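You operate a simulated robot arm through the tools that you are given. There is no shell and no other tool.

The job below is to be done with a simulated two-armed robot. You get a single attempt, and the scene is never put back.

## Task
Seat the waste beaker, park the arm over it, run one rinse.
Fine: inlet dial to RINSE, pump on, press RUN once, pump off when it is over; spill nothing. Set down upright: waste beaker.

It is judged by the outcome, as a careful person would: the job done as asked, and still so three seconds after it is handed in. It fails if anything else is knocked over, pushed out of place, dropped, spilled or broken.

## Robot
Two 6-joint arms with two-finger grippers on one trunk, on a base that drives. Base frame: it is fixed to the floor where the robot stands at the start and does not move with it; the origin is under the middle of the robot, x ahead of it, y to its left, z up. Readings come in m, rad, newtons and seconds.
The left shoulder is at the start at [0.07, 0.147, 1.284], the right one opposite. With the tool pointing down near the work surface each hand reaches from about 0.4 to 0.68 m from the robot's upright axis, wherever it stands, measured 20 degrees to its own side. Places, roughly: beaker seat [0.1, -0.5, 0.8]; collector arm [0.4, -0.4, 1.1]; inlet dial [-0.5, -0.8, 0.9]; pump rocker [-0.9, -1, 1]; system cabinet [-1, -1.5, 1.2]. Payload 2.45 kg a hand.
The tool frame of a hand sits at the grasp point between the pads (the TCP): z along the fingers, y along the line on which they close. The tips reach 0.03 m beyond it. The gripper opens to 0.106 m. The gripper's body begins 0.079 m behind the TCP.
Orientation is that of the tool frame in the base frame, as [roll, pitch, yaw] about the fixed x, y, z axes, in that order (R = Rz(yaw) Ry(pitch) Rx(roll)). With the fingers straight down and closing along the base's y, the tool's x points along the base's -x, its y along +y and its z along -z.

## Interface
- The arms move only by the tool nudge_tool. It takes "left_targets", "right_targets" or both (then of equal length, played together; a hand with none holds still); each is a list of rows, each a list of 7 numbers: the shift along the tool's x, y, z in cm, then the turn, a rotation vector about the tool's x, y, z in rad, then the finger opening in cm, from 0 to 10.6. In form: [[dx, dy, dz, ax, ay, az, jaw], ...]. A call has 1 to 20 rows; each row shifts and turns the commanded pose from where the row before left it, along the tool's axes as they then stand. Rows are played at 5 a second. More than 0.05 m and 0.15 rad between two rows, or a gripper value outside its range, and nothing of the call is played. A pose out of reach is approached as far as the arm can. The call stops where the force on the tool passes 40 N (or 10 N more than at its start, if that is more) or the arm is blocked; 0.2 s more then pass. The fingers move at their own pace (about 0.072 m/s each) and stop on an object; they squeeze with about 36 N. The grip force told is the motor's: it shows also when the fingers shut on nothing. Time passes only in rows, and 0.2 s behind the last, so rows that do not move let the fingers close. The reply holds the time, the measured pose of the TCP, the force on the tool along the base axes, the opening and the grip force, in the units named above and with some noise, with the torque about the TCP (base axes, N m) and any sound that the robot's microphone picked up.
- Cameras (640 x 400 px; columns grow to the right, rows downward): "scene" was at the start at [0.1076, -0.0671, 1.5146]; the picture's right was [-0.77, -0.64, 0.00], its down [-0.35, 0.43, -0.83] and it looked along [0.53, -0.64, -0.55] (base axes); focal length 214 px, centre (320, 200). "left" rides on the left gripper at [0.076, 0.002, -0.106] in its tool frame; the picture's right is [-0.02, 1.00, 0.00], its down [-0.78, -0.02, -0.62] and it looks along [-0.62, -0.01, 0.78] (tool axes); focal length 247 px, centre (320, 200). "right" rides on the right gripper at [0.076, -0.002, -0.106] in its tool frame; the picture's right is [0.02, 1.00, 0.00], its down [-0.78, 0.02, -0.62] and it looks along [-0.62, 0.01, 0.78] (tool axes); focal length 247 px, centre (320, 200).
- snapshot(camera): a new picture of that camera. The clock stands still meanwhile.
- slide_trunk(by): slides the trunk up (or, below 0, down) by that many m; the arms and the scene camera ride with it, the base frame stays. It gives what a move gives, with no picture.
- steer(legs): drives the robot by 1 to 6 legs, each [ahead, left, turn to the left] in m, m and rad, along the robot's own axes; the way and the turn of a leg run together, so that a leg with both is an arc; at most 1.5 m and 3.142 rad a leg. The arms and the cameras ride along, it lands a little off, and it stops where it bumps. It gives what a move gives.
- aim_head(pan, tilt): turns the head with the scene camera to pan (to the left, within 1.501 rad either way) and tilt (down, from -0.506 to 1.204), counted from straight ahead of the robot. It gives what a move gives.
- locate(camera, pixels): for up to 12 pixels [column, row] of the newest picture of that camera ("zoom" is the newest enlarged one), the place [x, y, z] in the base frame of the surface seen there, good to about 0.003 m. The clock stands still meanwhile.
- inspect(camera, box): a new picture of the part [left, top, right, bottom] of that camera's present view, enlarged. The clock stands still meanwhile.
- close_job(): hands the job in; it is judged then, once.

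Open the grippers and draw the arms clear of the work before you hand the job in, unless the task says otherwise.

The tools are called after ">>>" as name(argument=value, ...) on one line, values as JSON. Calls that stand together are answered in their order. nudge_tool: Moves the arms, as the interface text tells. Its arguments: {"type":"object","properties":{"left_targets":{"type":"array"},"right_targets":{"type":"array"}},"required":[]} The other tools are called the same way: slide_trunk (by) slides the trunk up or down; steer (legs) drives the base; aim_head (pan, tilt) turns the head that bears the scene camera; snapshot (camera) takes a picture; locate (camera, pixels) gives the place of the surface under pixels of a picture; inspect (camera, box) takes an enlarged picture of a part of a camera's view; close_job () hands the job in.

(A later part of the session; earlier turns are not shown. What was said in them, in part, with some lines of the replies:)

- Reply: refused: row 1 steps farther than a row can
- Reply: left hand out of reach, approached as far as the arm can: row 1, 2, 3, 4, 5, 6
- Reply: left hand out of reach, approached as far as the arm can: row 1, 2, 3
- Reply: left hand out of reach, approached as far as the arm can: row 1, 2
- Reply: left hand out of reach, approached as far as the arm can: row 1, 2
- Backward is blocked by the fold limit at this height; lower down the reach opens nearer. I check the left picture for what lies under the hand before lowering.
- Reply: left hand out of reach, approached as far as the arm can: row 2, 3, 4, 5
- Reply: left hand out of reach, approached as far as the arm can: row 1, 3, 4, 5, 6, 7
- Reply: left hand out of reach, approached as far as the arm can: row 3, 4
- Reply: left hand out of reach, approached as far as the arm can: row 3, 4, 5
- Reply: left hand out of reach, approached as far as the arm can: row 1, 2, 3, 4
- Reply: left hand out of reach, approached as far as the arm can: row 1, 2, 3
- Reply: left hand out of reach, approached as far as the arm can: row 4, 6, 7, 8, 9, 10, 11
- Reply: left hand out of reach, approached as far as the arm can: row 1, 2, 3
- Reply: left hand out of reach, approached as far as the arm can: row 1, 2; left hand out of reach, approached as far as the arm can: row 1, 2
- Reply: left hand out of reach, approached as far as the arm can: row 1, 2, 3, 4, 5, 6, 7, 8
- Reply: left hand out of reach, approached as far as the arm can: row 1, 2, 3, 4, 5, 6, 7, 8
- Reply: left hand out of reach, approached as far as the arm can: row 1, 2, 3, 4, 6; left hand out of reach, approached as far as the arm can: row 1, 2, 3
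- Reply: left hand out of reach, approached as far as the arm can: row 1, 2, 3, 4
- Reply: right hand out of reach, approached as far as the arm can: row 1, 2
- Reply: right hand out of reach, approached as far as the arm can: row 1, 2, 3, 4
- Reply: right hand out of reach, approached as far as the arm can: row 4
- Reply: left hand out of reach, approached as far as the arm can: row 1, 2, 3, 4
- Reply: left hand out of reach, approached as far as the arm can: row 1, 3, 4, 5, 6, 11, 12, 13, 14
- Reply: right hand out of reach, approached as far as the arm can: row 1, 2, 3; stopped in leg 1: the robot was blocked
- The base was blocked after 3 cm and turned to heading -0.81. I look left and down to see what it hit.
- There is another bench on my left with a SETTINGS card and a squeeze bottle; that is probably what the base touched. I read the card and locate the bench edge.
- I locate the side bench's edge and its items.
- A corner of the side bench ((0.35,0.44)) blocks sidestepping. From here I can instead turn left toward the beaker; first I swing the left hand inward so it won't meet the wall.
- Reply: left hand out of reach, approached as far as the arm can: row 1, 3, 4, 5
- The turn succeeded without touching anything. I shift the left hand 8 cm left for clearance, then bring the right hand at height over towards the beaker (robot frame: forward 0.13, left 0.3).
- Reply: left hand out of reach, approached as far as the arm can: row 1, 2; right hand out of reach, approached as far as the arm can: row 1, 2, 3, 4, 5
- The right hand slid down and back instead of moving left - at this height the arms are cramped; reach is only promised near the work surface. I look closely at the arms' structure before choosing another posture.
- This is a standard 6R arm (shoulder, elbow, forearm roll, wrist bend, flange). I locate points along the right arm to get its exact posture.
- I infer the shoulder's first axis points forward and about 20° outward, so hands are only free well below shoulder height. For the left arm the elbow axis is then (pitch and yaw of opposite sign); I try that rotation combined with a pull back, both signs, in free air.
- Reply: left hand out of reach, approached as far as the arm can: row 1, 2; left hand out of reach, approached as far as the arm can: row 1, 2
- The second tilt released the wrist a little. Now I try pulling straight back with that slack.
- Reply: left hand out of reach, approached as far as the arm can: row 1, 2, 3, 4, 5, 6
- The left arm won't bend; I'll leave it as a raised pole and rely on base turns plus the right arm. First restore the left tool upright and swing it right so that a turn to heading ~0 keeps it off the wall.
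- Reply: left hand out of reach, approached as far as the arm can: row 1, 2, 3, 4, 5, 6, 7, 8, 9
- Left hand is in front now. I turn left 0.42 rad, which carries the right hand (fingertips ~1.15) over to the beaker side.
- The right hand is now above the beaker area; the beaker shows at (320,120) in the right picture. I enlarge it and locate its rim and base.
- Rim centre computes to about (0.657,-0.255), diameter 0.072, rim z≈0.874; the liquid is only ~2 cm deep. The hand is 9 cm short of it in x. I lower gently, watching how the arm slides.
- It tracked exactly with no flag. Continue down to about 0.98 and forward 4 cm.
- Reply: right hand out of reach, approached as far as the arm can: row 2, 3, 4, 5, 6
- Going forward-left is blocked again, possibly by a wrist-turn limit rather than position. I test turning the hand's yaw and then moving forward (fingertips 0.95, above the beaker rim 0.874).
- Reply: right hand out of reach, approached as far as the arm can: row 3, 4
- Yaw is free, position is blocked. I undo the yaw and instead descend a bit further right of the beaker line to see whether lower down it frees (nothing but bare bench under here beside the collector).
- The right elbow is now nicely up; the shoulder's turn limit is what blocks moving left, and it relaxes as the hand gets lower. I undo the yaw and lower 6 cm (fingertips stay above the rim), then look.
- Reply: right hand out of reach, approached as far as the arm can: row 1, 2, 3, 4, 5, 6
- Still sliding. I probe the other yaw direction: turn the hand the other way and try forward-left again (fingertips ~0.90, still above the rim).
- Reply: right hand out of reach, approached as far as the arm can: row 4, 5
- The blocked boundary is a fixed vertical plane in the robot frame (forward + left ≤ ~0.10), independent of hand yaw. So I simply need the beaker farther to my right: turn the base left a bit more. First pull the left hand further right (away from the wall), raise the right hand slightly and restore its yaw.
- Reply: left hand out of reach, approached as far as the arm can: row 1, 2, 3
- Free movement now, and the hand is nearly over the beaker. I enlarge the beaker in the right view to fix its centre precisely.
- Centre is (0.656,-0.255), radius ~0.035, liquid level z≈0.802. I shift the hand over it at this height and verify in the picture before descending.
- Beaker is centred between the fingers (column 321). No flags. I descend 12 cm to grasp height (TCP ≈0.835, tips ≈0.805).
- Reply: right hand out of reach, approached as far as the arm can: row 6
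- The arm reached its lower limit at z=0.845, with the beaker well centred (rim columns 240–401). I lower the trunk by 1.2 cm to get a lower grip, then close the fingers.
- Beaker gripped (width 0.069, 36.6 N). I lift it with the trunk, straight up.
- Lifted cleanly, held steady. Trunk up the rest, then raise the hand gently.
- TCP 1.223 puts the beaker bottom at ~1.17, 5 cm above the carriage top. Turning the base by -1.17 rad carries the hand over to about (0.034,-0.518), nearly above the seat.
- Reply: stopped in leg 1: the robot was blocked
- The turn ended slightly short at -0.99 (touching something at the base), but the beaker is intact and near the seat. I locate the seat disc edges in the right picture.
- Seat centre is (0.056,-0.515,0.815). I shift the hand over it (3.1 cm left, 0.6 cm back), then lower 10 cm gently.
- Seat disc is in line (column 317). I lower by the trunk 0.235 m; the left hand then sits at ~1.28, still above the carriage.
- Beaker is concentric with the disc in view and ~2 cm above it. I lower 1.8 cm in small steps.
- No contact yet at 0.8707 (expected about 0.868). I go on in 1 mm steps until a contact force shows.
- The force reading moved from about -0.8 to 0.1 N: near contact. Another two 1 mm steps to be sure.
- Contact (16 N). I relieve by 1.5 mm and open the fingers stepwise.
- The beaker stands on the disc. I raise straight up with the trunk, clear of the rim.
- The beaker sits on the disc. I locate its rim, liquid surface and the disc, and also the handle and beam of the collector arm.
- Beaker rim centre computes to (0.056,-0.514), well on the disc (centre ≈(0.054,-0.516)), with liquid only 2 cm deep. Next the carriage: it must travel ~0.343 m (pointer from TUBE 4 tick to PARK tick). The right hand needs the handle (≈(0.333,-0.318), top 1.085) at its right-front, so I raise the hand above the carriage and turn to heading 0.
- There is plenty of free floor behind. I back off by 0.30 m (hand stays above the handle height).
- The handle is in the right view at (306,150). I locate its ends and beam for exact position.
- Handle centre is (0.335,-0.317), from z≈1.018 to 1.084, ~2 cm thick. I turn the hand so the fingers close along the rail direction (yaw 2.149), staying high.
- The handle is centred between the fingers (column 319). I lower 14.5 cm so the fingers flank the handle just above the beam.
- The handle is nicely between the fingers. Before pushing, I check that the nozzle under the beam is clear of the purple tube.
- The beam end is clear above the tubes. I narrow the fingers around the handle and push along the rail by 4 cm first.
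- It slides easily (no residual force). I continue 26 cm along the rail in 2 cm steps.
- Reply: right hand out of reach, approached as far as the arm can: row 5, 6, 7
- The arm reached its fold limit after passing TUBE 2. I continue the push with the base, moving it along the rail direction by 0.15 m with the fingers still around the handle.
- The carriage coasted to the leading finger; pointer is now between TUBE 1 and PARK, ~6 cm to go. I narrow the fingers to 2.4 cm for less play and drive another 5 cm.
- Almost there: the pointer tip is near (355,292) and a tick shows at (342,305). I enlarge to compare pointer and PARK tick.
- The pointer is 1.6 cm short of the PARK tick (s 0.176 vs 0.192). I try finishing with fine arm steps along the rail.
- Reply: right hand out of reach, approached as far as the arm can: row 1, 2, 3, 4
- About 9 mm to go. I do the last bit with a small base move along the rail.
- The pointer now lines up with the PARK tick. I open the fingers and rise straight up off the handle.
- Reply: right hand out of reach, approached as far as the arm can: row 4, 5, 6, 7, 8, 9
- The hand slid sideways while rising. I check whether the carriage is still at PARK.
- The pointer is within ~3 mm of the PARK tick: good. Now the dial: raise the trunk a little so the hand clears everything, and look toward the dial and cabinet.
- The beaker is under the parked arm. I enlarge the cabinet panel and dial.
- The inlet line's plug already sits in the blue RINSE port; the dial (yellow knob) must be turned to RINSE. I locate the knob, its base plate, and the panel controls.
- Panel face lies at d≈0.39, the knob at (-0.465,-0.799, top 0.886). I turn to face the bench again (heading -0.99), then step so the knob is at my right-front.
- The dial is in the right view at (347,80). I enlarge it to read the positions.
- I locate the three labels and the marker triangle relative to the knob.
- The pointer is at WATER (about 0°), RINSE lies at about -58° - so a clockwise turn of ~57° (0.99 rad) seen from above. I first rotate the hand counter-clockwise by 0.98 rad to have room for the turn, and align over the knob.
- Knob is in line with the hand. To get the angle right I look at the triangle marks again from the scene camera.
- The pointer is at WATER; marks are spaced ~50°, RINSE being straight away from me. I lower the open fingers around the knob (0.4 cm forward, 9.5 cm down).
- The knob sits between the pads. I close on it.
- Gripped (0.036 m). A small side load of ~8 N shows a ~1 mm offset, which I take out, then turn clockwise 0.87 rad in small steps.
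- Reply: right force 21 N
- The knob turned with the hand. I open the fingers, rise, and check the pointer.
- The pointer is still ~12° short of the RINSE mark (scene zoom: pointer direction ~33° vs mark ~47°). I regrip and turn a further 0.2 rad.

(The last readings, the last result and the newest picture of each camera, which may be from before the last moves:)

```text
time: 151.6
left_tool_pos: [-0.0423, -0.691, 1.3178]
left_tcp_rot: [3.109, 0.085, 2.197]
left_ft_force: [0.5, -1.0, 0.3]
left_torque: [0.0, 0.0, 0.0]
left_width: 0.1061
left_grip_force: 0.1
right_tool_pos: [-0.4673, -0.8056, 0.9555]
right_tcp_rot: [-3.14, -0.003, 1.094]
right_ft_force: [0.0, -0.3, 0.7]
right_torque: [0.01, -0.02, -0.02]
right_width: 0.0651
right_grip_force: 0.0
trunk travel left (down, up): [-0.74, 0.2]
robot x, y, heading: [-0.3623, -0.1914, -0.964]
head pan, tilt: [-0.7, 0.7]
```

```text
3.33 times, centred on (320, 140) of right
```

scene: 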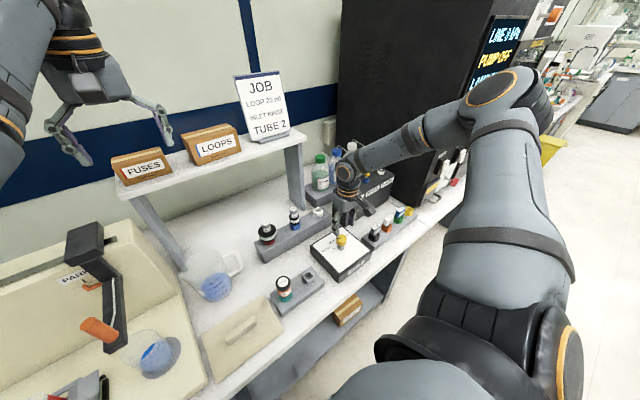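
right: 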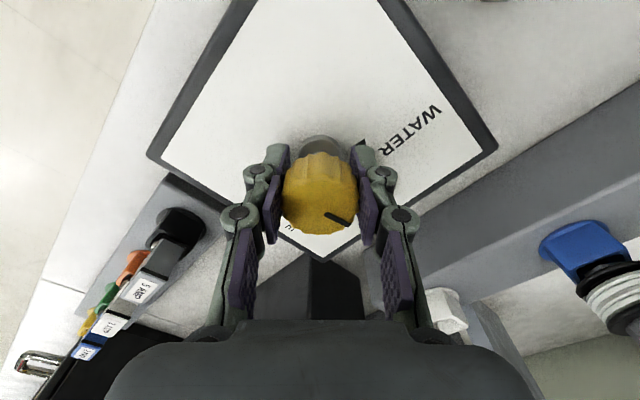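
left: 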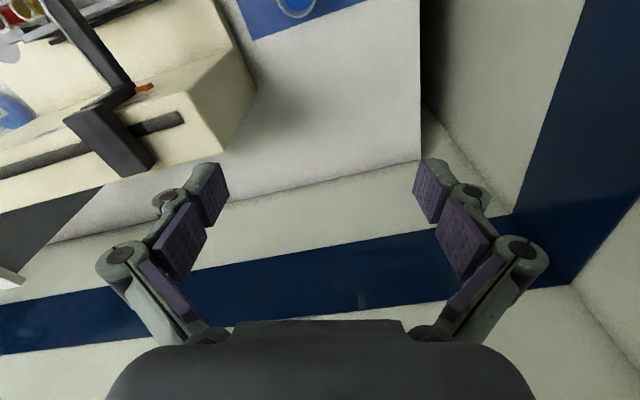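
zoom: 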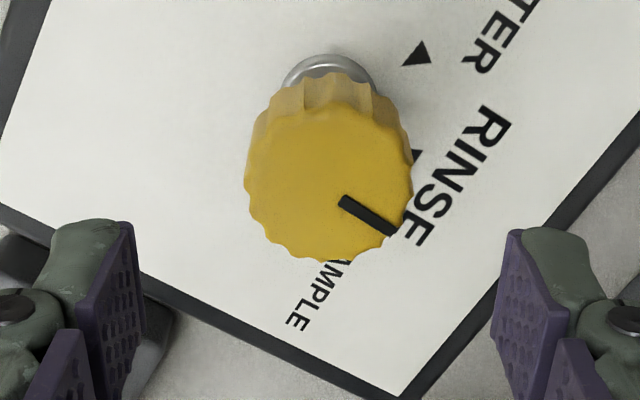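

In the near-vertical hand view the pointer (31°) matches the RINSE triangle (34°). Dial set. Next the cabinet: I raise the trunk, back off 0.22 m, and sidestep right to see the panel.

>>> slide_trunk(by=0.1)

>>> steer(legs=[[-0.22, 0, -0.028], [0, -0.55, 0]])

>>> aim_head(pan=-0.5, tilt=0.5)

>>> snapshot(camera="scene")

```text
time: 153.0
left_tool_pos: [-0.0415, -0.691, 1.4176]
left_tcp_rot: [3.109, 0.082, 2.195]
left_ft_force: [-0.9, 0.0, -0.7]
left_torque: [0.0, -0.02, 0.01]
left_width: 0.1063
left_grip_force: 0.1
right_tool_pos: [-0.4679, -0.8064, 1.0538]
right_tcp_rot: [-3.141, 0.0, 1.096]
right_ft_force: [-0.2, 0.3, -1.3]
right_torque: [-0.01, -0.04, 0.02]
right_width: 0.0652
right_grip_force: 0.0
trunk travel left (down, up): [-0.84, 0.1]
robot x, y, heading: [-0.3632, -0.1903, -0.964]
head pan, tilt: [-0.7, 0.7]
```

```text
time: 157.4
left_tool_pos: [-0.6458, -0.8196, 1.4167]
left_tcp_rot: [3.111, 0.083, 2.166]
left_ft_force: [0.3, -0.2, -0.5]
left_torque: [0.01, 0.03, -0.01]
left_width: 0.106
left_grip_force: 0.1
right_tool_pos: [-1.074, -0.9222, 1.0559]
right_tcp_rot: [-3.141, 0.0, 1.065]
right_ft_force: [0.2, -0.1, 0.0]
right_torque: [0.0, 0.0, -0.01]
right_width: 0.0652
right_grip_force: 0.1
trunk travel left (down, up): [-0.84, 0.1]
robot x, y, heading: [-0.9499, -0.3125, -0.998]
head pan, tilt: [-0.7, 0.7]
```

```text
time: 158.2
left_tool_pos: [-0.6474, -0.8216, 1.4176]
left_tcp_rot: [3.109, 0.083, 2.165]
left_ft_force: [-1.0, -0.2, 0.7]
left_torque: [-0.01, 0.0, 0.03]
left_width: 0.1057
left_grip_force: 0.1
right_tool_pos: [-1.0752, -0.9238, 1.0556]
right_tcp_rot: [3.14, 0.0, 1.065]
right_ft_force: [0.3, -0.4, -0.5]
right_torque: [0.0, 0.02, 0.0]
right_width: 0.0652
right_grip_force: 0.1
trunk travel left (down, up): [-0.84, 0.1]
robot x, y, heading: [-0.9504, -0.3147, -0.994]
head pan, tilt: [-0.499, 0.499]
```

```text
taken
```

scene: 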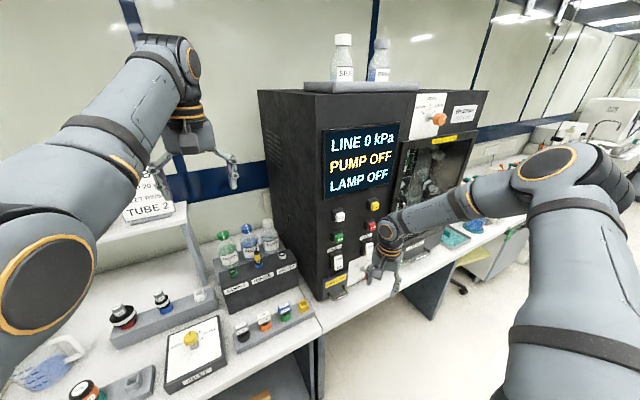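

The panel is in view. I enlarge it and locate the controls.

>>> inspect(camera="scene", box=[315, 185, 425, 305])

>>> locate(camera="scene", pixels=[[338, 215], [338, 238], [338, 261], [374, 206], [370, 228], [325, 220], [325, 240], [350, 250], [333, 283], [393, 215]])

>>> inspect(camera="scene", box=[310, 90, 480, 200])

```text
3.33 times, centred on (370, 245) of scene
```

zoom: 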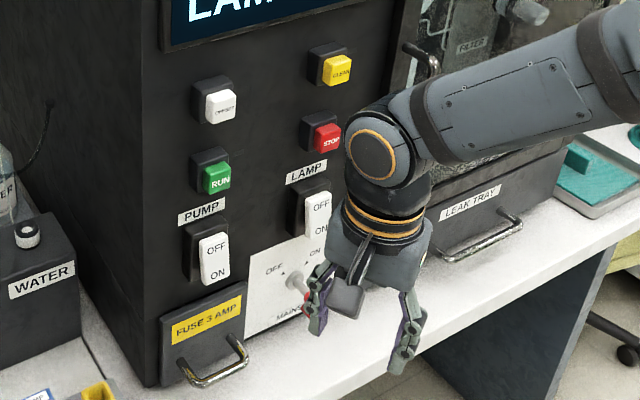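

```text
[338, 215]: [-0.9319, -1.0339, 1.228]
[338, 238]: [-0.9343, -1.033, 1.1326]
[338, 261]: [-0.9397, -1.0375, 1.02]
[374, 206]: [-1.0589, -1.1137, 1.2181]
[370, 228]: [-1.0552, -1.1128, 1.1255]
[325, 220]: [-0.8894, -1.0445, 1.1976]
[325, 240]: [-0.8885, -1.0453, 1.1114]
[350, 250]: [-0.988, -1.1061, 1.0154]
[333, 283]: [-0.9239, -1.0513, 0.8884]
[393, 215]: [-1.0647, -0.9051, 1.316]
```

```text
3.64 times, centred on (395, 145) of scene
```

zoom: 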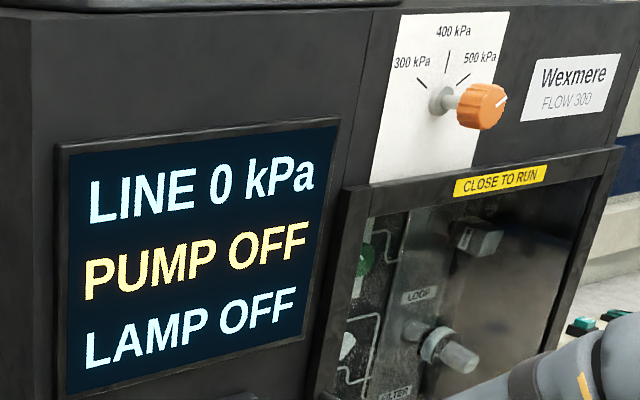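

Controls: RUN (green) at (-0.934,-1.033,1.133), PUMP rocker at (-0.940,-1.038,~1.01) with ON at its bottom. I'll press with a closed, forward-tilted fingertip. First close the fingers and turn the hand to face the panel (yaw 2.149).

>>> nudge_tool(right_targets=[[0, 0, 0, 0, 0, -0.135, 4], [0, 0, 0, 0, 0, -0.135, 2], [0, 0, 0, 0, 0, -0.135, 0], [0, 0, 0, 0, 0, -0.135, 0], [0, 0, 0, 0, 0, -0.135, 0], [0, 0, 0, 0, 0, -0.135, 0], [0, 0, 0, 0, 0, -0.135, 0], [0, 0, 0, 0, 0, -0.135, 0], [0, 0, 0, 0, 0, 0, 0]])

>>> inspect(camera="scene", box=[315, 185, 425, 305])

>>> locate(camera="zoom", pixels=[[215, 240], [215, 250], [216, 265], [217, 278], [190, 260], [217, 180], [200, 155], [205, 170], [215, 105], [235, 320]])

```text
time: 160.2
left_tool_pos: [-0.6474, -0.8203, 1.4169]
left_tcp_rot: [3.107, 0.082, 2.166]
left_ft_force: [0.3, -0.7, 0.5]
left_torque: [-0.02, 0.01, 0.02]
left_width: 0.1061
left_grip_force: 0.1
right_tool_pos: [-1.0743, -0.9229, 1.0552]
right_tcp_rot: [3.141, 0.0, 2.146]
right_ft_force: [-1.0, -0.1, 0.5]
right_torque: [-0.01, -0.02, -0.01]
right_width: 0.0
right_grip_force: 28.7
trunk travel left (down, up): [-0.84, 0.1]
robot x, y, heading: [-0.9542, -0.3091, -0.994]
head pan, tilt: [-0.499, 0.499]
```

```text
3.33 times, centred on (370, 245) of scene
```

zoom: 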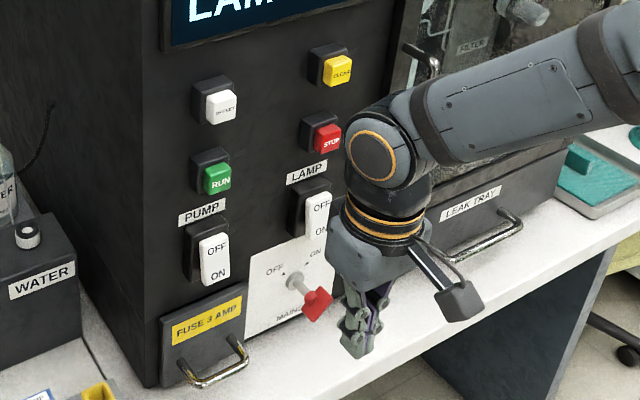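

```text
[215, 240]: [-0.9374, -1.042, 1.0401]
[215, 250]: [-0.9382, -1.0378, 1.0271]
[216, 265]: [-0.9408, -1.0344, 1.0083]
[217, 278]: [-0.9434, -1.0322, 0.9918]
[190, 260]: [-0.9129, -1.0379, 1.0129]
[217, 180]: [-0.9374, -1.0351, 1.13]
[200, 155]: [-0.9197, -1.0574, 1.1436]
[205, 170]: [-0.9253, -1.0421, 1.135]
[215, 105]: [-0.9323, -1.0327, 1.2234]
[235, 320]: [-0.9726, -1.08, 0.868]
```

The paddle's bottom (ON side) sticks out (d≈0.348 at z≈0.99), so it is OFF; RUN's face is at d≈0.354, z≈1.13. I now tilt the fingers forward by 0.84 rad while moving toward the panel, stopping ~2 cm short.

>>> nudge_tool(right_targets=[[-2, 0.85, 0, 0, -0.14, 0, 0], [-1.98, 0.85, 0.28, 0, -0.14, 0, 0], [-1.92, 0.85, 0.55, 0, -0.14, 0, 0], [-1.83, 0.85, 0.82, 0, -0.14, 0, 0], [-1.69, 0.85, 1.06, 0, -0.14, 0, 0], [-1.53, 0.85, 1.29, 0, -0.14, 0, 0], [0, 0, 0, 0, 0, 0, 0]])

>>> snapshot(camera="scene")

>>> snapshot(camera="right")

```text
time: 161.8
left_tool_pos: [-0.6462, -0.8208, 1.4179]
left_tcp_rot: [3.107, 0.082, 2.165]
left_ft_force: [0.3, 0.1, 0.8]
left_torque: [0.0, 0.0, 0.01]
left_width: 0.1063
left_grip_force: 0.0
right_tool_pos: [-0.9682, -0.997, 1.0548]
right_tcp_rot: [-3.141, 0.84, 2.143]
right_ft_force: [-0.6, -0.2, 0.2]
right_torque: [-0.02, 0.01, 0.01]
right_width: 0.0
right_grip_force: 28.7
trunk travel left (down, up): [-0.84, 0.1]
robot x, y, heading: [-0.9513, -0.3103, -0.994]
head pan, tilt: [-0.499, 0.499]
```

```text
taken
```

scene: 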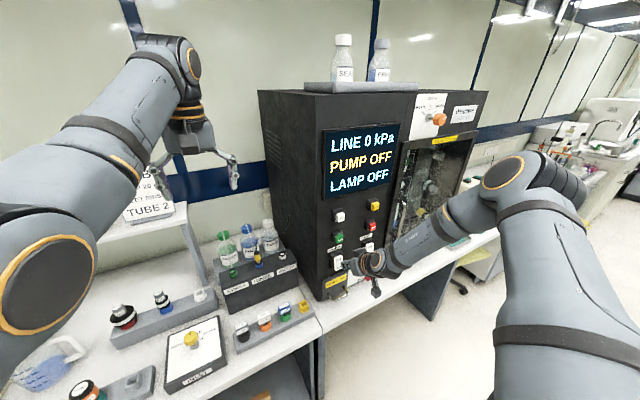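

```text
taken
```

right: 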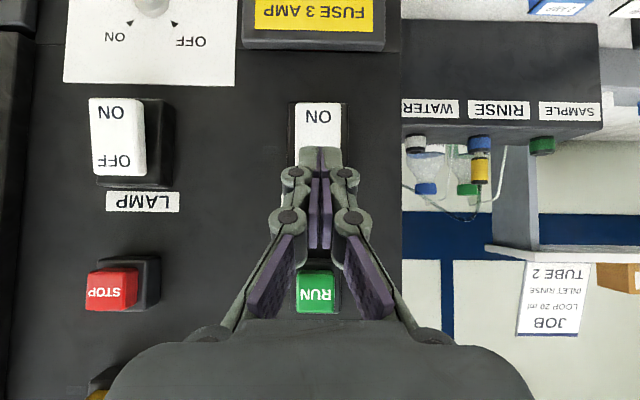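

The fingertips are aligned with the PUMP rocker (column 320). I lower 4.2 cm to the ON end, keeping the distance.

>>> nudge_tool(right_targets=[[1.04, 0, 0.93, 0, 0, 0, 0], [1.04, 0, 0.93, 0, 0, 0, 0], [1.04, 0, 0.93, 0, 0, 0, 0], [0, 0, 0, 0, 0, 0, 0]])

>>> snapshot(camera="right")

>>> inspect(camera="scene", box=[315, 185, 425, 305])

```text
time: 162.8
left_tool_pos: [-0.646, -0.8205, 1.4173]
left_tcp_rot: [3.107, 0.082, 2.165]
left_ft_force: [-0.2, 0.2, 0.2]
left_torque: [0.01, 0.04, 0.02]
left_width: 0.1061
left_grip_force: 0.0
right_tool_pos: [-0.9684, -0.9948, 1.0114]
right_tcp_rot: [-3.142, 0.839, 2.143]
right_ft_force: [-0.3, 0.5, -0.1]
right_torque: [-0.04, 0.02, 0.01]
right_width: 0.0001
right_grip_force: 28.4
trunk travel left (down, up): [-0.84, 0.1]
robot x, y, heading: [-0.9522, -0.309, -0.997]
head pan, tilt: [-0.499, 0.499]
```

```text
taken
```

right: 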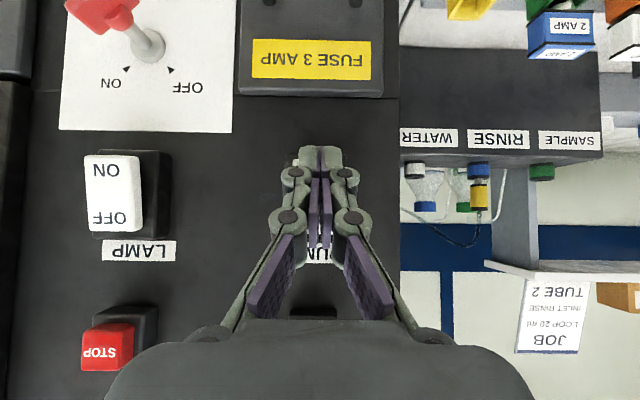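

```text
3.33 times, centred on (370, 245) of scene
```

zoom: 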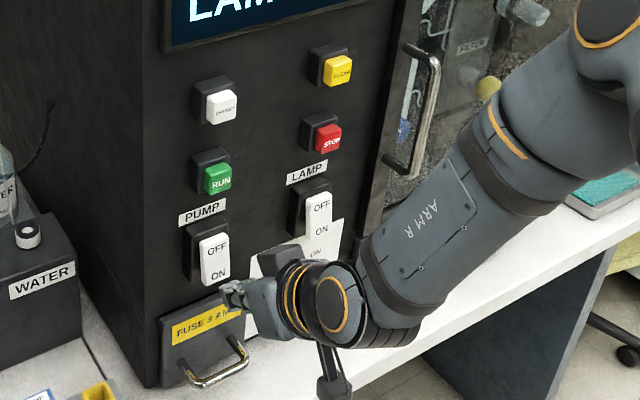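

Fingertip is at the ON end. I press forward in 5 mm steps (3 cm), watching for force.

>>> nudge_tool(right_targets=[[-0.334, 0, 0.373, 0, 0, 0, 0], [-0.334, 0, 0.373, 0, 0, 0, 0], [-0.334, 0, 0.373, 0, 0, 0, 0], [-0.334, 0, 0.373, 0, 0, 0, 0], [-0.334, 0, 0.373, 0, 0, 0, 0], [-0.334, 0, 0.373, 0, 0, 0, 0]])

>>> inspect(camera="scene", box=[305, 110, 445, 310])

```text
time: 164.2
left_tool_pos: [-0.6508, -0.8172, 1.4198]
left_tcp_rot: [3.109, 0.087, 2.165]
left_ft_force: [0.0, 0.7, -0.4]
left_torque: [0.0, 0.03, 0.02]
left_width: 0.1062
left_grip_force: 0.1
right_tool_pos: [-0.9551, -1.0151, 1.0126]
right_tcp_rot: [3.136, 0.836, 2.137]
right_ft_force: [-13.2, 19.1, -7.0]
right_torque: [0.27, 0.32, -0.05]
right_width: 0.0061
right_grip_force: 28.5
trunk travel left (down, up): [-0.84, 0.1]
robot x, y, heading: [-0.9485, -0.3117, -0.995]
head pan, tilt: [-0.499, 0.499]
```

```text
2.00 times, centred on (375, 210) of scene
```

zoom: 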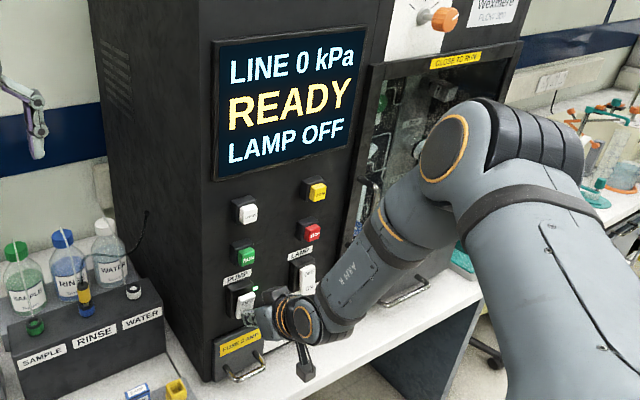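

The display changed to READY: pump is on. I back off 3 cm and move up 14 cm in front of RUN.

>>> nudge_tool(right_targets=[[1.0, 0, -1.12, 0, 0, 0, 0], [1.0, 0, -1.12, 0, 0, 0, 0], [-2.61, 0, -2.33, 0, 0, 0, 0], [-2.61, 0, -2.33, 0, 0, 0, 0], [-2.61, 0, -2.33, 0, 0, 0, 0], [-2.61, 0, -2.33, 0, 0, 0, 0], [0, 0, 0, 0, 0, 0, 0]])

>>> snapshot(camera="right")

>>> inspect(camera="scene", box=[305, 110, 445, 310])

```text
time: 165.8
left_tool_pos: [-0.6459, -0.8211, 1.4177]
left_tcp_rot: [3.107, 0.08, 2.166]
left_ft_force: [0.2, -0.6, -0.7]
left_torque: [0.02, -0.01, 0.04]
left_width: 0.1058
left_grip_force: 0.2
right_tool_pos: [-0.9668, -0.9946, 1.1533]
right_tcp_rot: [3.14, 0.839, 2.142]
right_ft_force: [-0.7, 0.0, -0.7]
right_torque: [-0.03, -0.02, 0.0]
right_width: 0.0001
right_grip_force: 28.7
trunk travel left (down, up): [-0.84, 0.1]
robot x, y, heading: [-0.9533, -0.3128, -0.994]
head pan, tilt: [-0.499, 0.499]
```

```text
taken
```

right: 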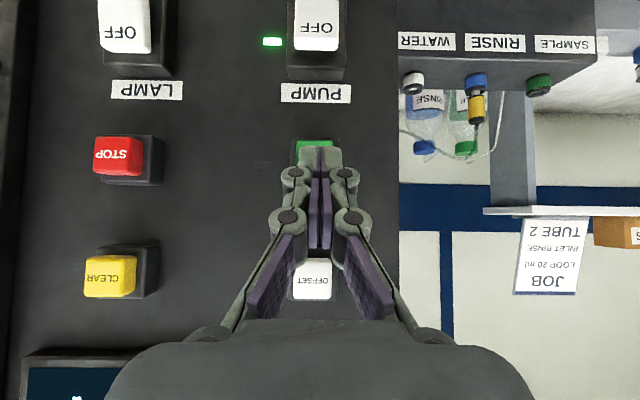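

```text
2.00 times, centred on (375, 210) of scene
```

zoom: 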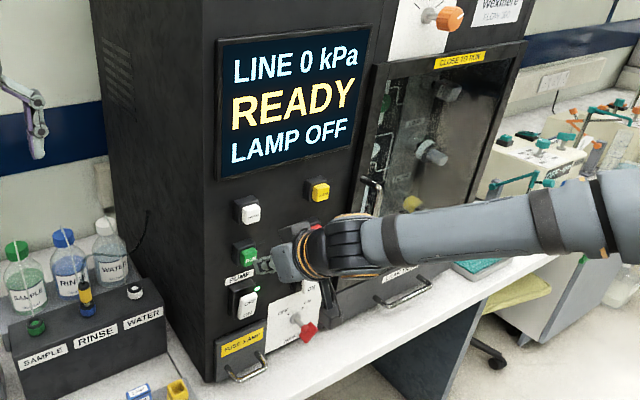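

Fingertips are in front of RUN (tip z≈1.133). I press forward 3.2 cm in small steps.

>>> nudge_tool(right_targets=[[-0.334, 0, 0.373, 0, 0, 0, 0], [-0.334, 0, 0.373, 0, 0, 0, 0], [-0.334, 0, 0.373, 0, 0, 0, 0], [-0.334, 0, 0.373, 0, 0, 0, 0], [-0.334, 0, 0.373, 0, 0, 0, 0], [-0.334, 0, 0.373, 0, 0, 0, 0], [-0.133, 0, 0.149, 0, 0, 0, 0]])

>>> inspect(camera="scene", box=[305, 110, 445, 310])

```text
time: 167.4
left_tool_pos: [-0.647, -0.8199, 1.418]
left_tcp_rot: [3.108, 0.084, 2.166]
left_ft_force: [0.5, 1.0, -0.4]
left_torque: [0.0, -0.01, 0.01]
left_width: 0.1061
left_grip_force: 0.0
right_tool_pos: [-0.9493, -1.0209, 1.1531]
right_tcp_rot: [3.141, 0.84, 2.144]
right_ft_force: [-0.3, 0.3, 0.9]
right_torque: [0.01, -0.01, -0.05]
right_width: 0.0059
right_grip_force: 28.5
trunk travel left (down, up): [-0.84, 0.1]
robot x, y, heading: [-0.9515, -0.312, -0.991]
head pan, tilt: [-0.499, 0.499]
heard: click
```

```text
2.00 times, centred on (375, 210) of scene
```

zoom: 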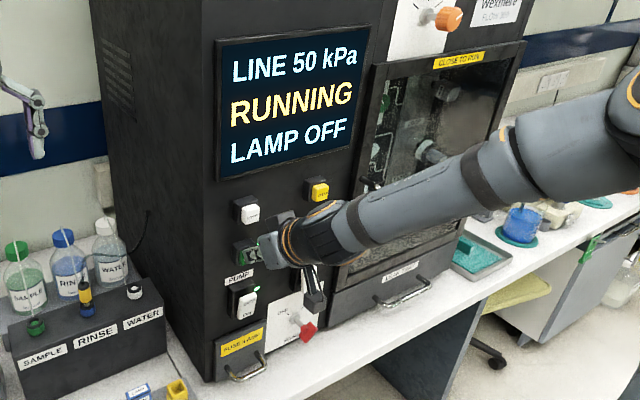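

A click was heard and the display says RUNNING, LINE 50 kPa. I back off from the button and watch.

>>> nudge_tool(right_targets=[[1.0, 0, -1.12, 0, 0, 0, 0], [1.2, 0, -1.34, 0, 0, 0, 0], [0, 0, 0, 0, 0, 0, 0]])

>>> snapshot(camera="scene")

```text
time: 168.2
left_tool_pos: [-0.6448, -0.8208, 1.4173]
left_tcp_rot: [3.11, 0.081, 2.167]
left_ft_force: [0.1, 0.5, 0.0]
left_torque: [-0.03, 0.06, 0.01]
left_width: 0.1061
left_grip_force: 0.1
right_tool_pos: [-0.9675, -0.9932, 1.1539]
right_tcp_rot: [3.141, 0.839, 2.143]
right_ft_force: [0.0, 0.0, -1.1]
right_torque: [0.02, 0.01, 0.01]
right_width: 0.0
right_grip_force: 28.6
trunk travel left (down, up): [-0.84, 0.1]
robot x, y, heading: [-0.9507, -0.311, -0.999]
head pan, tilt: [-0.499, 0.499]
```

```text
taken
```

scene: 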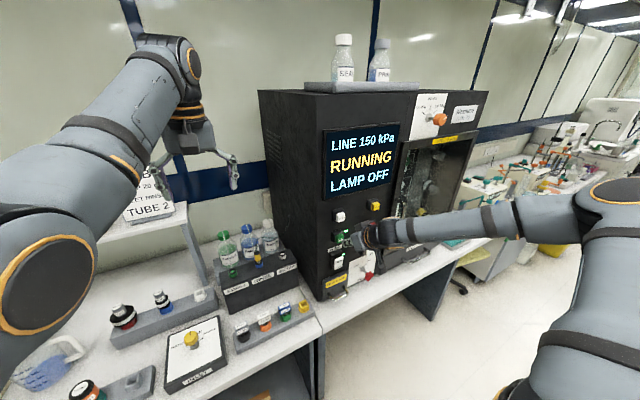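

Line pressure rises (150 kPa), still RUNNING. Meanwhile I lower the hand 10 cm to stand ready in front of the rocker's OFF end.

>>> nudge_tool(right_targets=[[1.86, 0, 1.67, 0, 0, 0, 0], [1.86, 0, 1.67, 0, 0, 0, 0], [1.86, 0, 1.67, 0, 0, 0, 0], [1.86, 0, 1.67, 0, 0, 0, 0], [0, 0, 0, 0, 0, 0, 0]])

>>> inspect(camera="scene", box=[305, 110, 445, 310])

>>> snapshot(camera="right")

```text
time: 169.4
left_tool_pos: [-0.6467, -0.8198, 1.4171]
left_tcp_rot: [3.109, 0.084, 2.167]
left_ft_force: [-0.6, 0.2, -0.3]
left_torque: [0.05, 0.02, -0.04]
left_width: 0.1062
left_grip_force: 0.1
right_tool_pos: [-0.9667, -0.9964, 1.0528]
right_tcp_rot: [3.141, 0.839, 2.144]
right_ft_force: [0.3, -0.8, 0.2]
right_torque: [0.01, -0.04, 0.0]
right_width: 0.0
right_grip_force: 28.5
trunk travel left (down, up): [-0.84, 0.1]
robot x, y, heading: [-0.9497, -0.3105, -0.996]
head pan, tilt: [-0.499, 0.499]
```

```text
2.00 times, centred on (375, 210) of scene
```

zoom: 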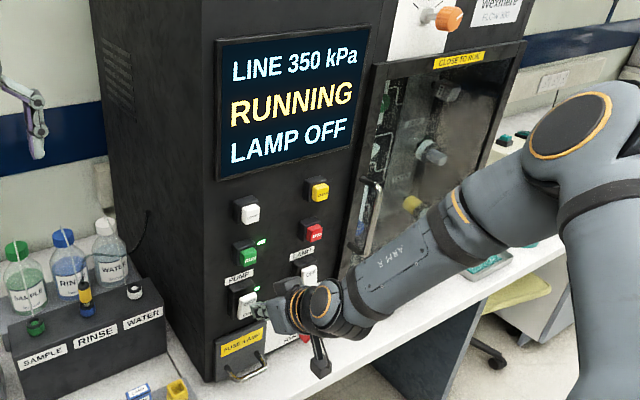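

```text
taken
```

right: 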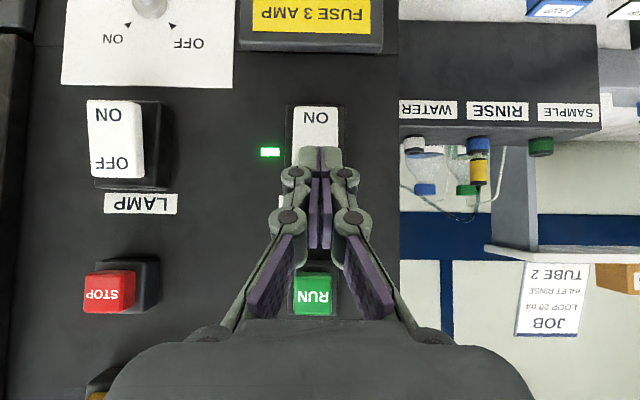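

Line at 350 kPa, still RUNNING. I let time pass in small steps and keep watching.

>>> nudge_tool(right_targets=[[0, 0, 0, 0, 0, 0, 0], [0, 0, 0, 0, 0, 0, 0]])

>>> inspect(camera="scene", box=[305, 80, 485, 210])

```text
time: 170.0
left_tool_pos: [-0.6464, -0.8207, 1.4189]
left_tcp_rot: [3.109, 0.082, 2.166]
left_ft_force: [-0.4, -0.6, 0.6]
left_torque: [0.0, 0.03, 0.02]
left_width: 0.1062
left_grip_force: 0.2
right_tool_pos: [-0.967, -0.9954, 1.0523]
right_tcp_rot: [3.138, 0.839, 2.145]
right_ft_force: [0.0, -0.4, -0.8]
right_torque: [0.0, -0.01, -0.01]
right_width: 0.0
right_grip_force: 29.0
trunk travel left (down, up): [-0.84, 0.1]
robot x, y, heading: [-0.95, -0.3098, -0.995]
head pan, tilt: [-0.499, 0.499]
```

```text
3.08 times, centred on (395, 145) of scene
```

zoom: 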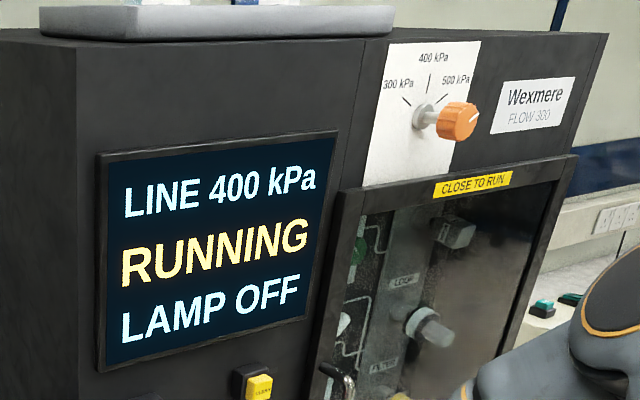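

>>> nudge_tool(right_targets=[[0, 0, 0, 0, 0, 0, 0]])

>>> inspect(camera="scene", box=[305, 80, 485, 210])

```text
time: 170.4
left_tool_pos: [-0.647, -0.82, 1.4188]
left_tcp_rot: [3.109, 0.083, 2.166]
left_ft_force: [-0.5, -0.3, 0.5]
left_torque: [0.01, 0.01, -0.02]
left_width: 0.106
left_grip_force: 0.0
right_tool_pos: [-0.9672, -0.9951, 1.0519]
right_tcp_rot: [3.139, 0.839, 2.143]
right_ft_force: [-0.1, 0.2, -0.3]
right_torque: [0.0, 0.02, -0.01]
right_width: 0.0
right_grip_force: 28.7
trunk travel left (down, up): [-0.84, 0.1]
robot x, y, heading: [-0.9513, -0.3108, -0.998]
head pan, tilt: [-0.499, 0.499]
```

```text
3.08 times, centred on (395, 145) of scene
```

zoom: 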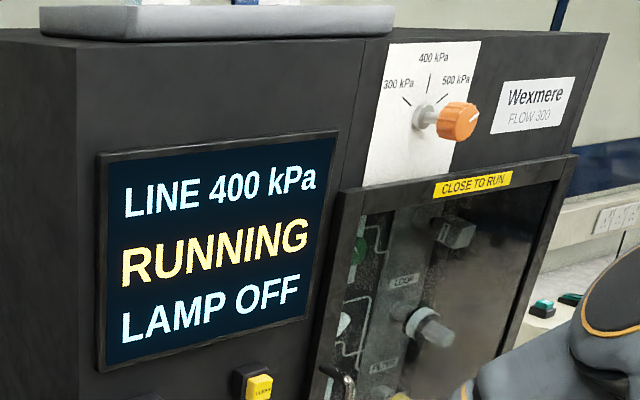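

Pressure holds steady at 400 kPa, so all looks normal. I keep waiting for the run to end, a second at a time.

>>> nudge_tool(right_targets=[[0, 0, 0, 0, 0, 0, 0], [0, 0, 0, 0, 0, 0, 0], [0, 0, 0, 0, 0, 0, 0], [0, 0, 0, 0, 0, 0, 0], [0, 0, 0, 0, 0, 0, 0]])

>>> inspect(camera="scene", box=[305, 110, 445, 310])

```text
time: 171.6
left_tool_pos: [-0.6464, -0.8201, 1.4185]
left_tcp_rot: [3.109, 0.083, 2.165]
left_ft_force: [0.3, -0.8, 0.6]
left_torque: [-0.03, -0.02, 0.01]
left_width: 0.1063
left_grip_force: 0.1
right_tool_pos: [-0.9667, -0.9953, 1.0537]
right_tcp_rot: [3.141, 0.84, 2.143]
right_ft_force: [-0.1, 1.1, 0.2]
right_torque: [-0.03, -0.05, 0.01]
right_width: 0.0003
right_grip_force: 29.0
trunk travel left (down, up): [-0.84, 0.1]
robot x, y, heading: [-0.9488, -0.3107, -0.993]
head pan, tilt: [-0.499, 0.499]
```

```text
2.00 times, centred on (375, 210) of scene
```

zoom: 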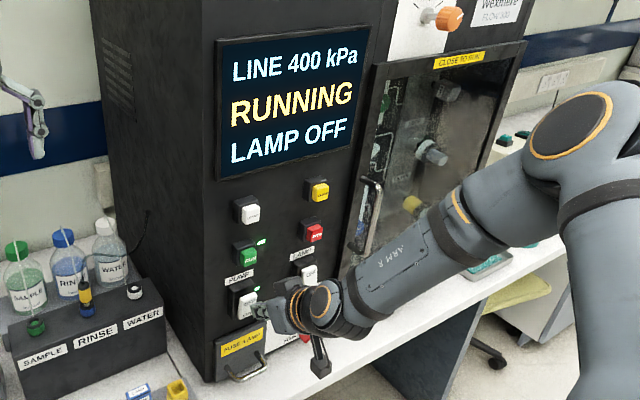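

Still RUNNING at 400 kPa. I glance at the beaker to make sure it fills without spilling.

>>> aim_head(pan=0.75, tilt=0.45)

>>> snapshot(camera="scene")

```text
time: 173.0
left_tool_pos: [-0.6471, -0.8211, 1.4171]
left_tcp_rot: [3.109, 0.082, 2.166]
left_ft_force: [-0.2, 0.1, -0.1]
left_torque: [0.01, -0.01, 0.0]
left_width: 0.1059
left_grip_force: 0.1
right_tool_pos: [-0.9666, -0.9958, 1.0529]
right_tcp_rot: [3.139, 0.841, 2.143]
right_ft_force: [0.0, 0.8, -0.9]
right_torque: [-0.03, -0.01, 0.0]
right_width: 0.0
right_grip_force: 28.9
trunk travel left (down, up): [-0.84, 0.1]
robot x, y, heading: [-0.9515, -0.3125, -0.998]
head pan, tilt: [0.75, 0.45]
```

```text
taken
```

scene: 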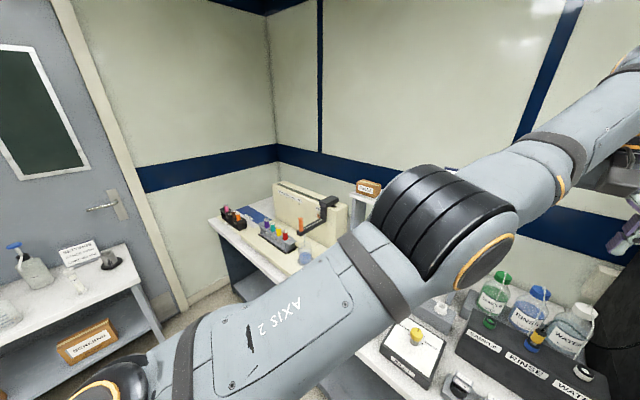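

>>> inspect(camera="scene", box=[260, 180, 380, 280])

>>> aim_head(pan=-0.5, tilt=0.5)

>>> inspect(camera="scene", box=[305, 110, 445, 310])

```text
4.00 times, centred on (320, 230) of scene
```

zoom: 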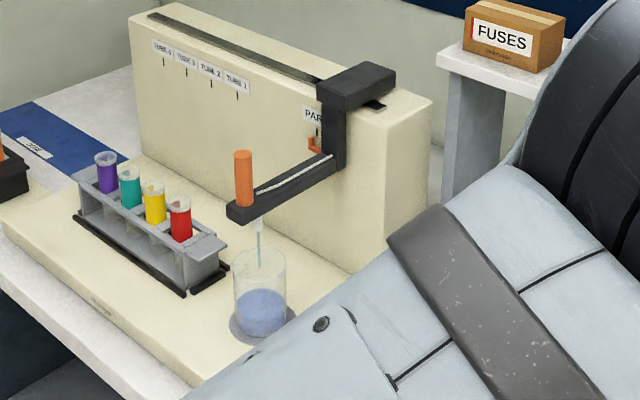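

```text
time: 174.4
left_tool_pos: [-0.6474, -0.821, 1.418]
left_tcp_rot: [3.107, 0.082, 2.166]
left_ft_force: [0.3, -0.9, 0.2]
left_torque: [0.01, -0.01, -0.02]
left_width: 0.1061
left_grip_force: 0.0
right_tool_pos: [-0.9668, -0.9956, 1.0518]
right_tcp_rot: [-3.141, 0.84, 2.143]
right_ft_force: [0.2, -0.4, -1.1]
right_torque: [0.01, 0.02, 0.0]
right_width: 0.0001
right_grip_force: 28.7
trunk travel left (down, up): [-0.84, 0.1]
robot x, y, heading: [-0.9515, -0.3125, -1.001]
head pan, tilt: [-0.499, 0.499]
```

```text
2.00 times, centred on (375, 210) of scene
```

zoom: 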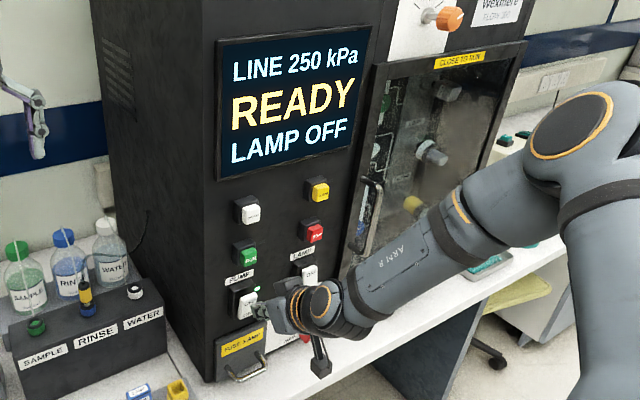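

The jet went cleanly into the beaker, and the run is over (READY, pressure falling). I press the rocker's OFF end.

>>> nudge_tool(right_targets=[[-0.334, 0, 0.373, 0, 0, 0, 0], [-0.334, 0, 0.373, 0, 0, 0, 0], [-0.334, 0, 0.373, 0, 0, 0, 0], [-0.334, 0, 0.373, 0, 0, 0, 0], [-0.334, 0, 0.373, 0, 0, 0, 0], [-0.334, 0, 0.373, 0, 0, 0, 0]])

>>> inspect(camera="scene", box=[305, 110, 445, 310])

```text
time: 175.8
left_tool_pos: [-0.6477, -0.8195, 1.4186]
left_tcp_rot: [3.108, 0.084, 2.166]
left_ft_force: [0.6, 0.6, -0.5]
left_torque: [-0.01, -0.01, 0.01]
left_width: 0.1059
left_grip_force: 0.0
right_tool_pos: [-0.9515, -1.0197, 1.0542]
right_tcp_rot: [3.141, 0.839, 2.147]
right_ft_force: [-0.1, 2.4, 2.0]
right_torque: [0.0, -0.04, 0.01]
right_width: 0.0058
right_grip_force: 28.9
trunk travel left (down, up): [-0.84, 0.1]
robot x, y, heading: [-0.9496, -0.3108, -0.991]
head pan, tilt: [-0.499, 0.499]
```

```text
2.00 times, centred on (375, 210) of scene
```

zoom: 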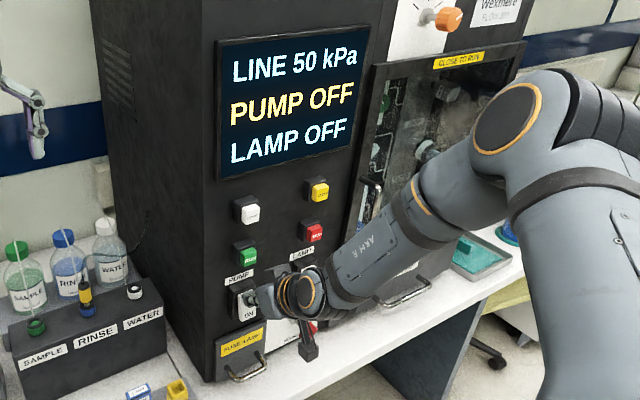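

PUMP OFF is displayed. I draw the hand back and then move the robot away from the bench.

>>> nudge_tool(right_targets=[[1.0, 0, -1.12, 0, 0, 0, 0], [1.0, 0, -1.12, 0, 0, 0, 0], [1.0, 0, -1.12, 0, 0, 0, 0], [1.0, 0, -1.12, 0, 0, 0, 0], [0, 0, 0, 0, 0, 0, 0]])

>>> steer(legs=[[-0.25, 0, 0]])

>>> nudge_tool(right_targets=[[0, 0, 0, 0, 0, 0, 4], [0, 0, 0, 0, 0, 0, 8], [0, 0, 0, 0, 0, 0, 10.6], [0, 0, 0, 0, 0, 0, 10.6], [0, 0, 0, 0, 0, 0, 10.6]])

>>> inspect(camera="scene", box=[280, 90, 480, 300])

>>> aim_head(pan=0.6, tilt=0.4)

>>> snapshot(camera="scene")

```text
time: 177.0
left_tool_pos: [-0.6468, -0.8207, 1.4165]
left_tcp_rot: [3.109, 0.081, 2.167]
left_ft_force: [1.0, 0.1, -0.8]
left_torque: [0.0, 0.02, 0.0]
left_width: 0.1061
left_grip_force: 0.1
right_tool_pos: [-0.9851, -0.97, 1.0559]
right_tcp_rot: [-3.141, 0.838, 2.145]
right_ft_force: [1.5, 0.0, 0.1]
right_torque: [0.02, -0.03, 0.01]
right_width: 0.0
right_grip_force: 29.2
trunk travel left (down, up): [-0.84, 0.1]
robot x, y, heading: [-0.9502, -0.3106, -0.996]
head pan, tilt: [-0.499, 0.499]
```

```text
time: 178.9
left_tool_pos: [-0.7831, -0.6072, 1.4159]
left_tcp_rot: [3.109, 0.081, 2.171]
left_ft_force: [-0.3, -0.2, 0.3]
left_torque: [0.01, 0.0, -0.03]
left_width: 0.1061
left_grip_force: 0.0
right_tool_pos: [-1.1212, -0.7586, 1.0547]
right_tcp_rot: [3.139, 0.839, 2.148]
right_ft_force: [0.4, -0.2, 0.5]
right_torque: [0.0, 0.01, 0.02]
right_width: 0.0001
right_grip_force: 28.5
trunk travel left (down, up): [-0.84, 0.1]
robot x, y, heading: [-1.0888, -0.0966, -0.989]
head pan, tilt: [-0.499, 0.499]
```

```text
time: 180.1
left_tool_pos: [-0.7825, -0.6061, 1.417]
left_tcp_rot: [3.107, 0.085, 2.171]
left_ft_force: [-0.3, 0.2, 0.0]
left_torque: [0.01, -0.01, -0.01]
left_width: 0.1058
left_grip_force: 0.1
right_tool_pos: [-1.1217, -0.7578, 1.0537]
right_tcp_rot: [3.14, 0.839, 2.147]
right_ft_force: [-0.4, -0.1, -0.4]
right_torque: [0.05, -0.01, -0.01]
right_width: 0.1061
right_grip_force: 0.1
trunk travel left (down, up): [-0.84, 0.1]
robot x, y, heading: [-1.0946, -0.0947, -0.991]
head pan, tilt: [-0.499, 0.499]
```

```text
1.90 times, centred on (380, 195) of scene
```

zoom: 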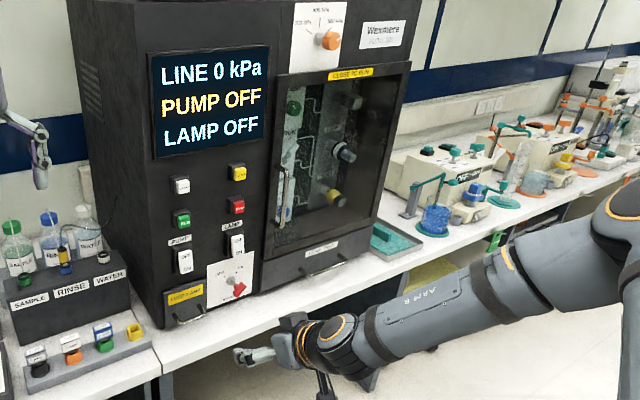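

```text
time: 181.4
left_tool_pos: [-0.7839, -0.6046, 1.4174]
left_tcp_rot: [3.109, 0.083, 2.171]
left_ft_force: [1.0, -0.1, 0.8]
left_torque: [0.0, 0.02, -0.06]
left_width: 0.1059
left_grip_force: 0.0
right_tool_pos: [-1.1224, -0.7561, 1.0554]
right_tcp_rot: [3.139, 0.841, 2.147]
right_ft_force: [-0.4, -0.1, 0.7]
right_torque: [0.01, -0.03, 0.01]
right_width: 0.106
right_grip_force: 0.0
trunk travel left (down, up): [-0.84, 0.1]
robot x, y, heading: [-1.091, -0.0966, -0.994]
head pan, tilt: [0.6, 0.4]
```

```text
taken
```

scene: 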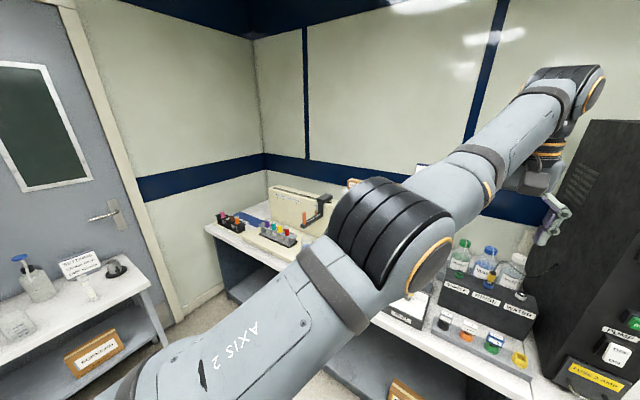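

LINE 0 kPa, PUMP OFF. I inspect the collector and side bench for a last check.

>>> inspect(camera="scene", box=[200, 170, 360, 280])

>>> inspect(camera="scene", box=[0, 230, 160, 400])

```text
3.64 times, centred on (280, 225) of scene
```

zoom: 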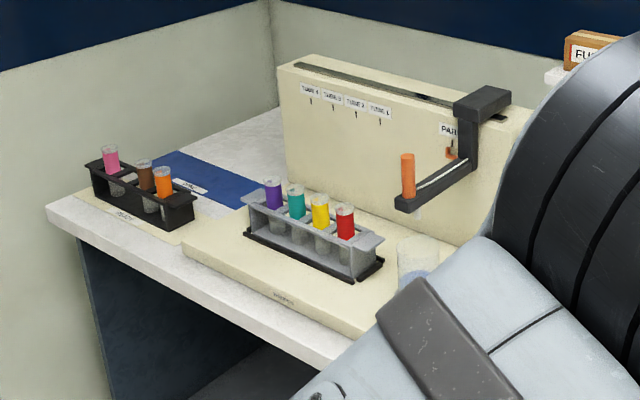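

```text
2.35 times, centred on (80, 315) of scene
```

zoom: 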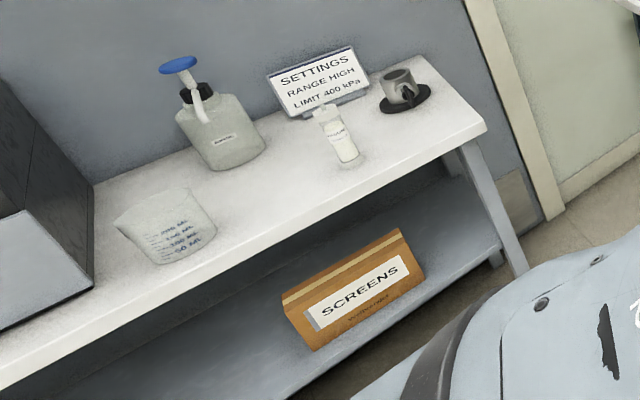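

There is another, empty beaker on the side bench. I look at it closely for any label, to be sure that I used the right one.

>>> inspect(camera="scene", box=[0, 295, 70, 355])

>>> aim_head(pan=1.0, tilt=0.5)

>>> snapshot(camera="scene")

```text
6.67 times, centred on (35, 325) of scene
```

zoom: 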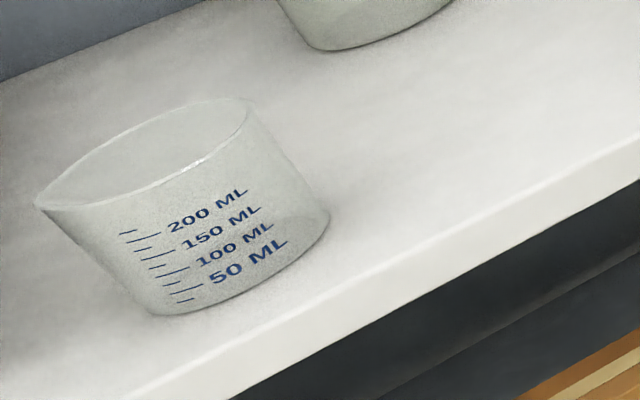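

```text
time: 182.3
left_tool_pos: [-0.7832, -0.6049, 1.417]
left_tcp_rot: [3.109, 0.082, 2.172]
left_ft_force: [-0.5, -0.5, 0.0]
left_torque: [0.02, 0.0, 0.0]
left_width: 0.106
left_grip_force: 0.0
right_tool_pos: [-1.1226, -0.7564, 1.0553]
right_tcp_rot: [3.14, 0.84, 2.148]
right_ft_force: [-0.5, 0.3, -0.3]
right_torque: [-0.02, -0.03, 0.01]
right_width: 0.1061
right_grip_force: 0.1
trunk travel left (down, up): [-0.84, 0.1]
robot x, y, heading: [-1.0899, -0.0988, -0.988]
head pan, tilt: [1.0, 0.499]
```

```text
taken
```

scene: 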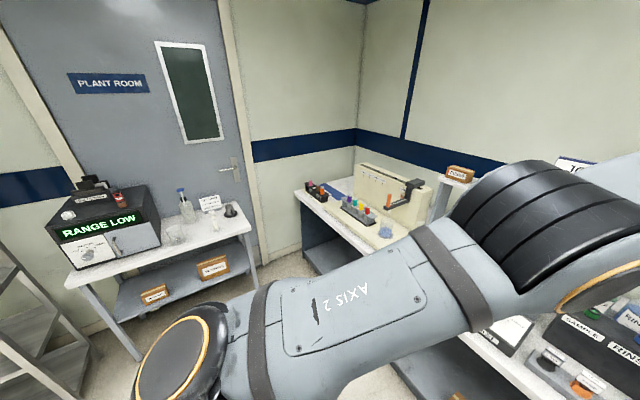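

That empty beaker is unlabelled and belongs with the other instrument; the seated one, with used liquid, on the collector's bench is the waste beaker. A last look at the seated beaker.

>>> inspect(camera="scene", box=[330, 160, 450, 250])

>>> snapshot(camera="right")

```text
4.44 times, centred on (390, 205) of scene
```

zoom: 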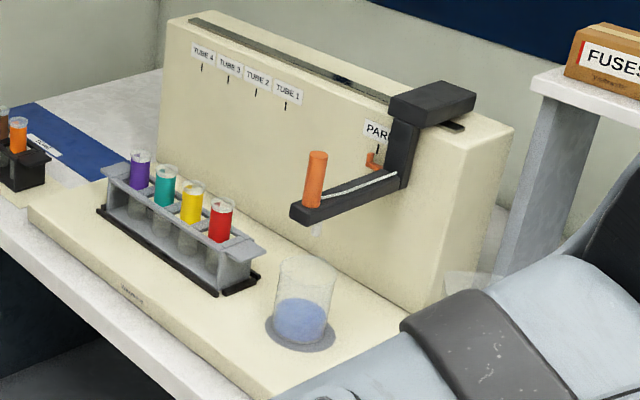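

```text
taken
```

right: 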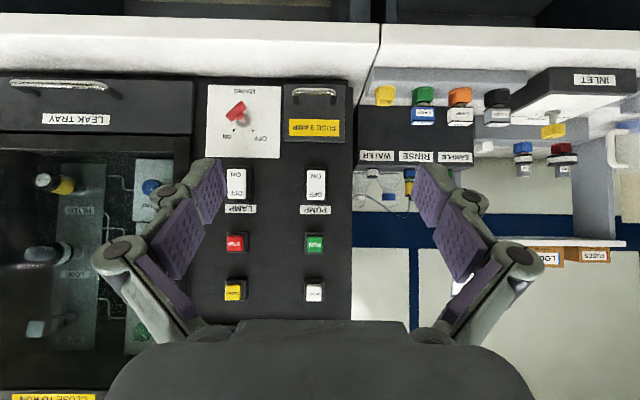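

The beaker is upright on its seat with the rinse in it and nothing is spilled. The arm is parked over it, the pump is off, and both grippers are open and clear of the work. I hand the job in.

>>> close_job()

```text
The job is handed in.
```

The rinse is done and the job is handed in; the result of the judging hasn't come back.

- **Waste beaker:** it stands upright on the grey seat disc, centred to within a few millimetres. I took it to be the beaker on the DONE mat, which already held about 2 cm of liquid. It had no label. A second, empty, unlabelled beaker stands on the side bench by the door; I left it there.
- **Collector arm:** it is parked over the beaker, with its pointer within about 3 mm of the PARK mark.
- **Inlet dial:** I turned it from WATER to RINSE, and the pointer lines up with the mark to within a few degrees.
- **Rinse:** I switched the pump on and pressed RUN once. The line rose to 400 kPa and held, and the jet went into the beaker. I switched the pump off once the display went back to READY; it now reads LINE 0 kPa, PUMP OFF.

I saw no spill, and nothing looked knocked over or moved out of place. The base was stopped twice while turning and sidestepping near the side bench, probably by touching it; everything on it looked upright afterwards. The left arm would not bend at the elbow, so I did everything with the right hand and kept the left one raised out of the way. Both grippers are open and clear of the bench.
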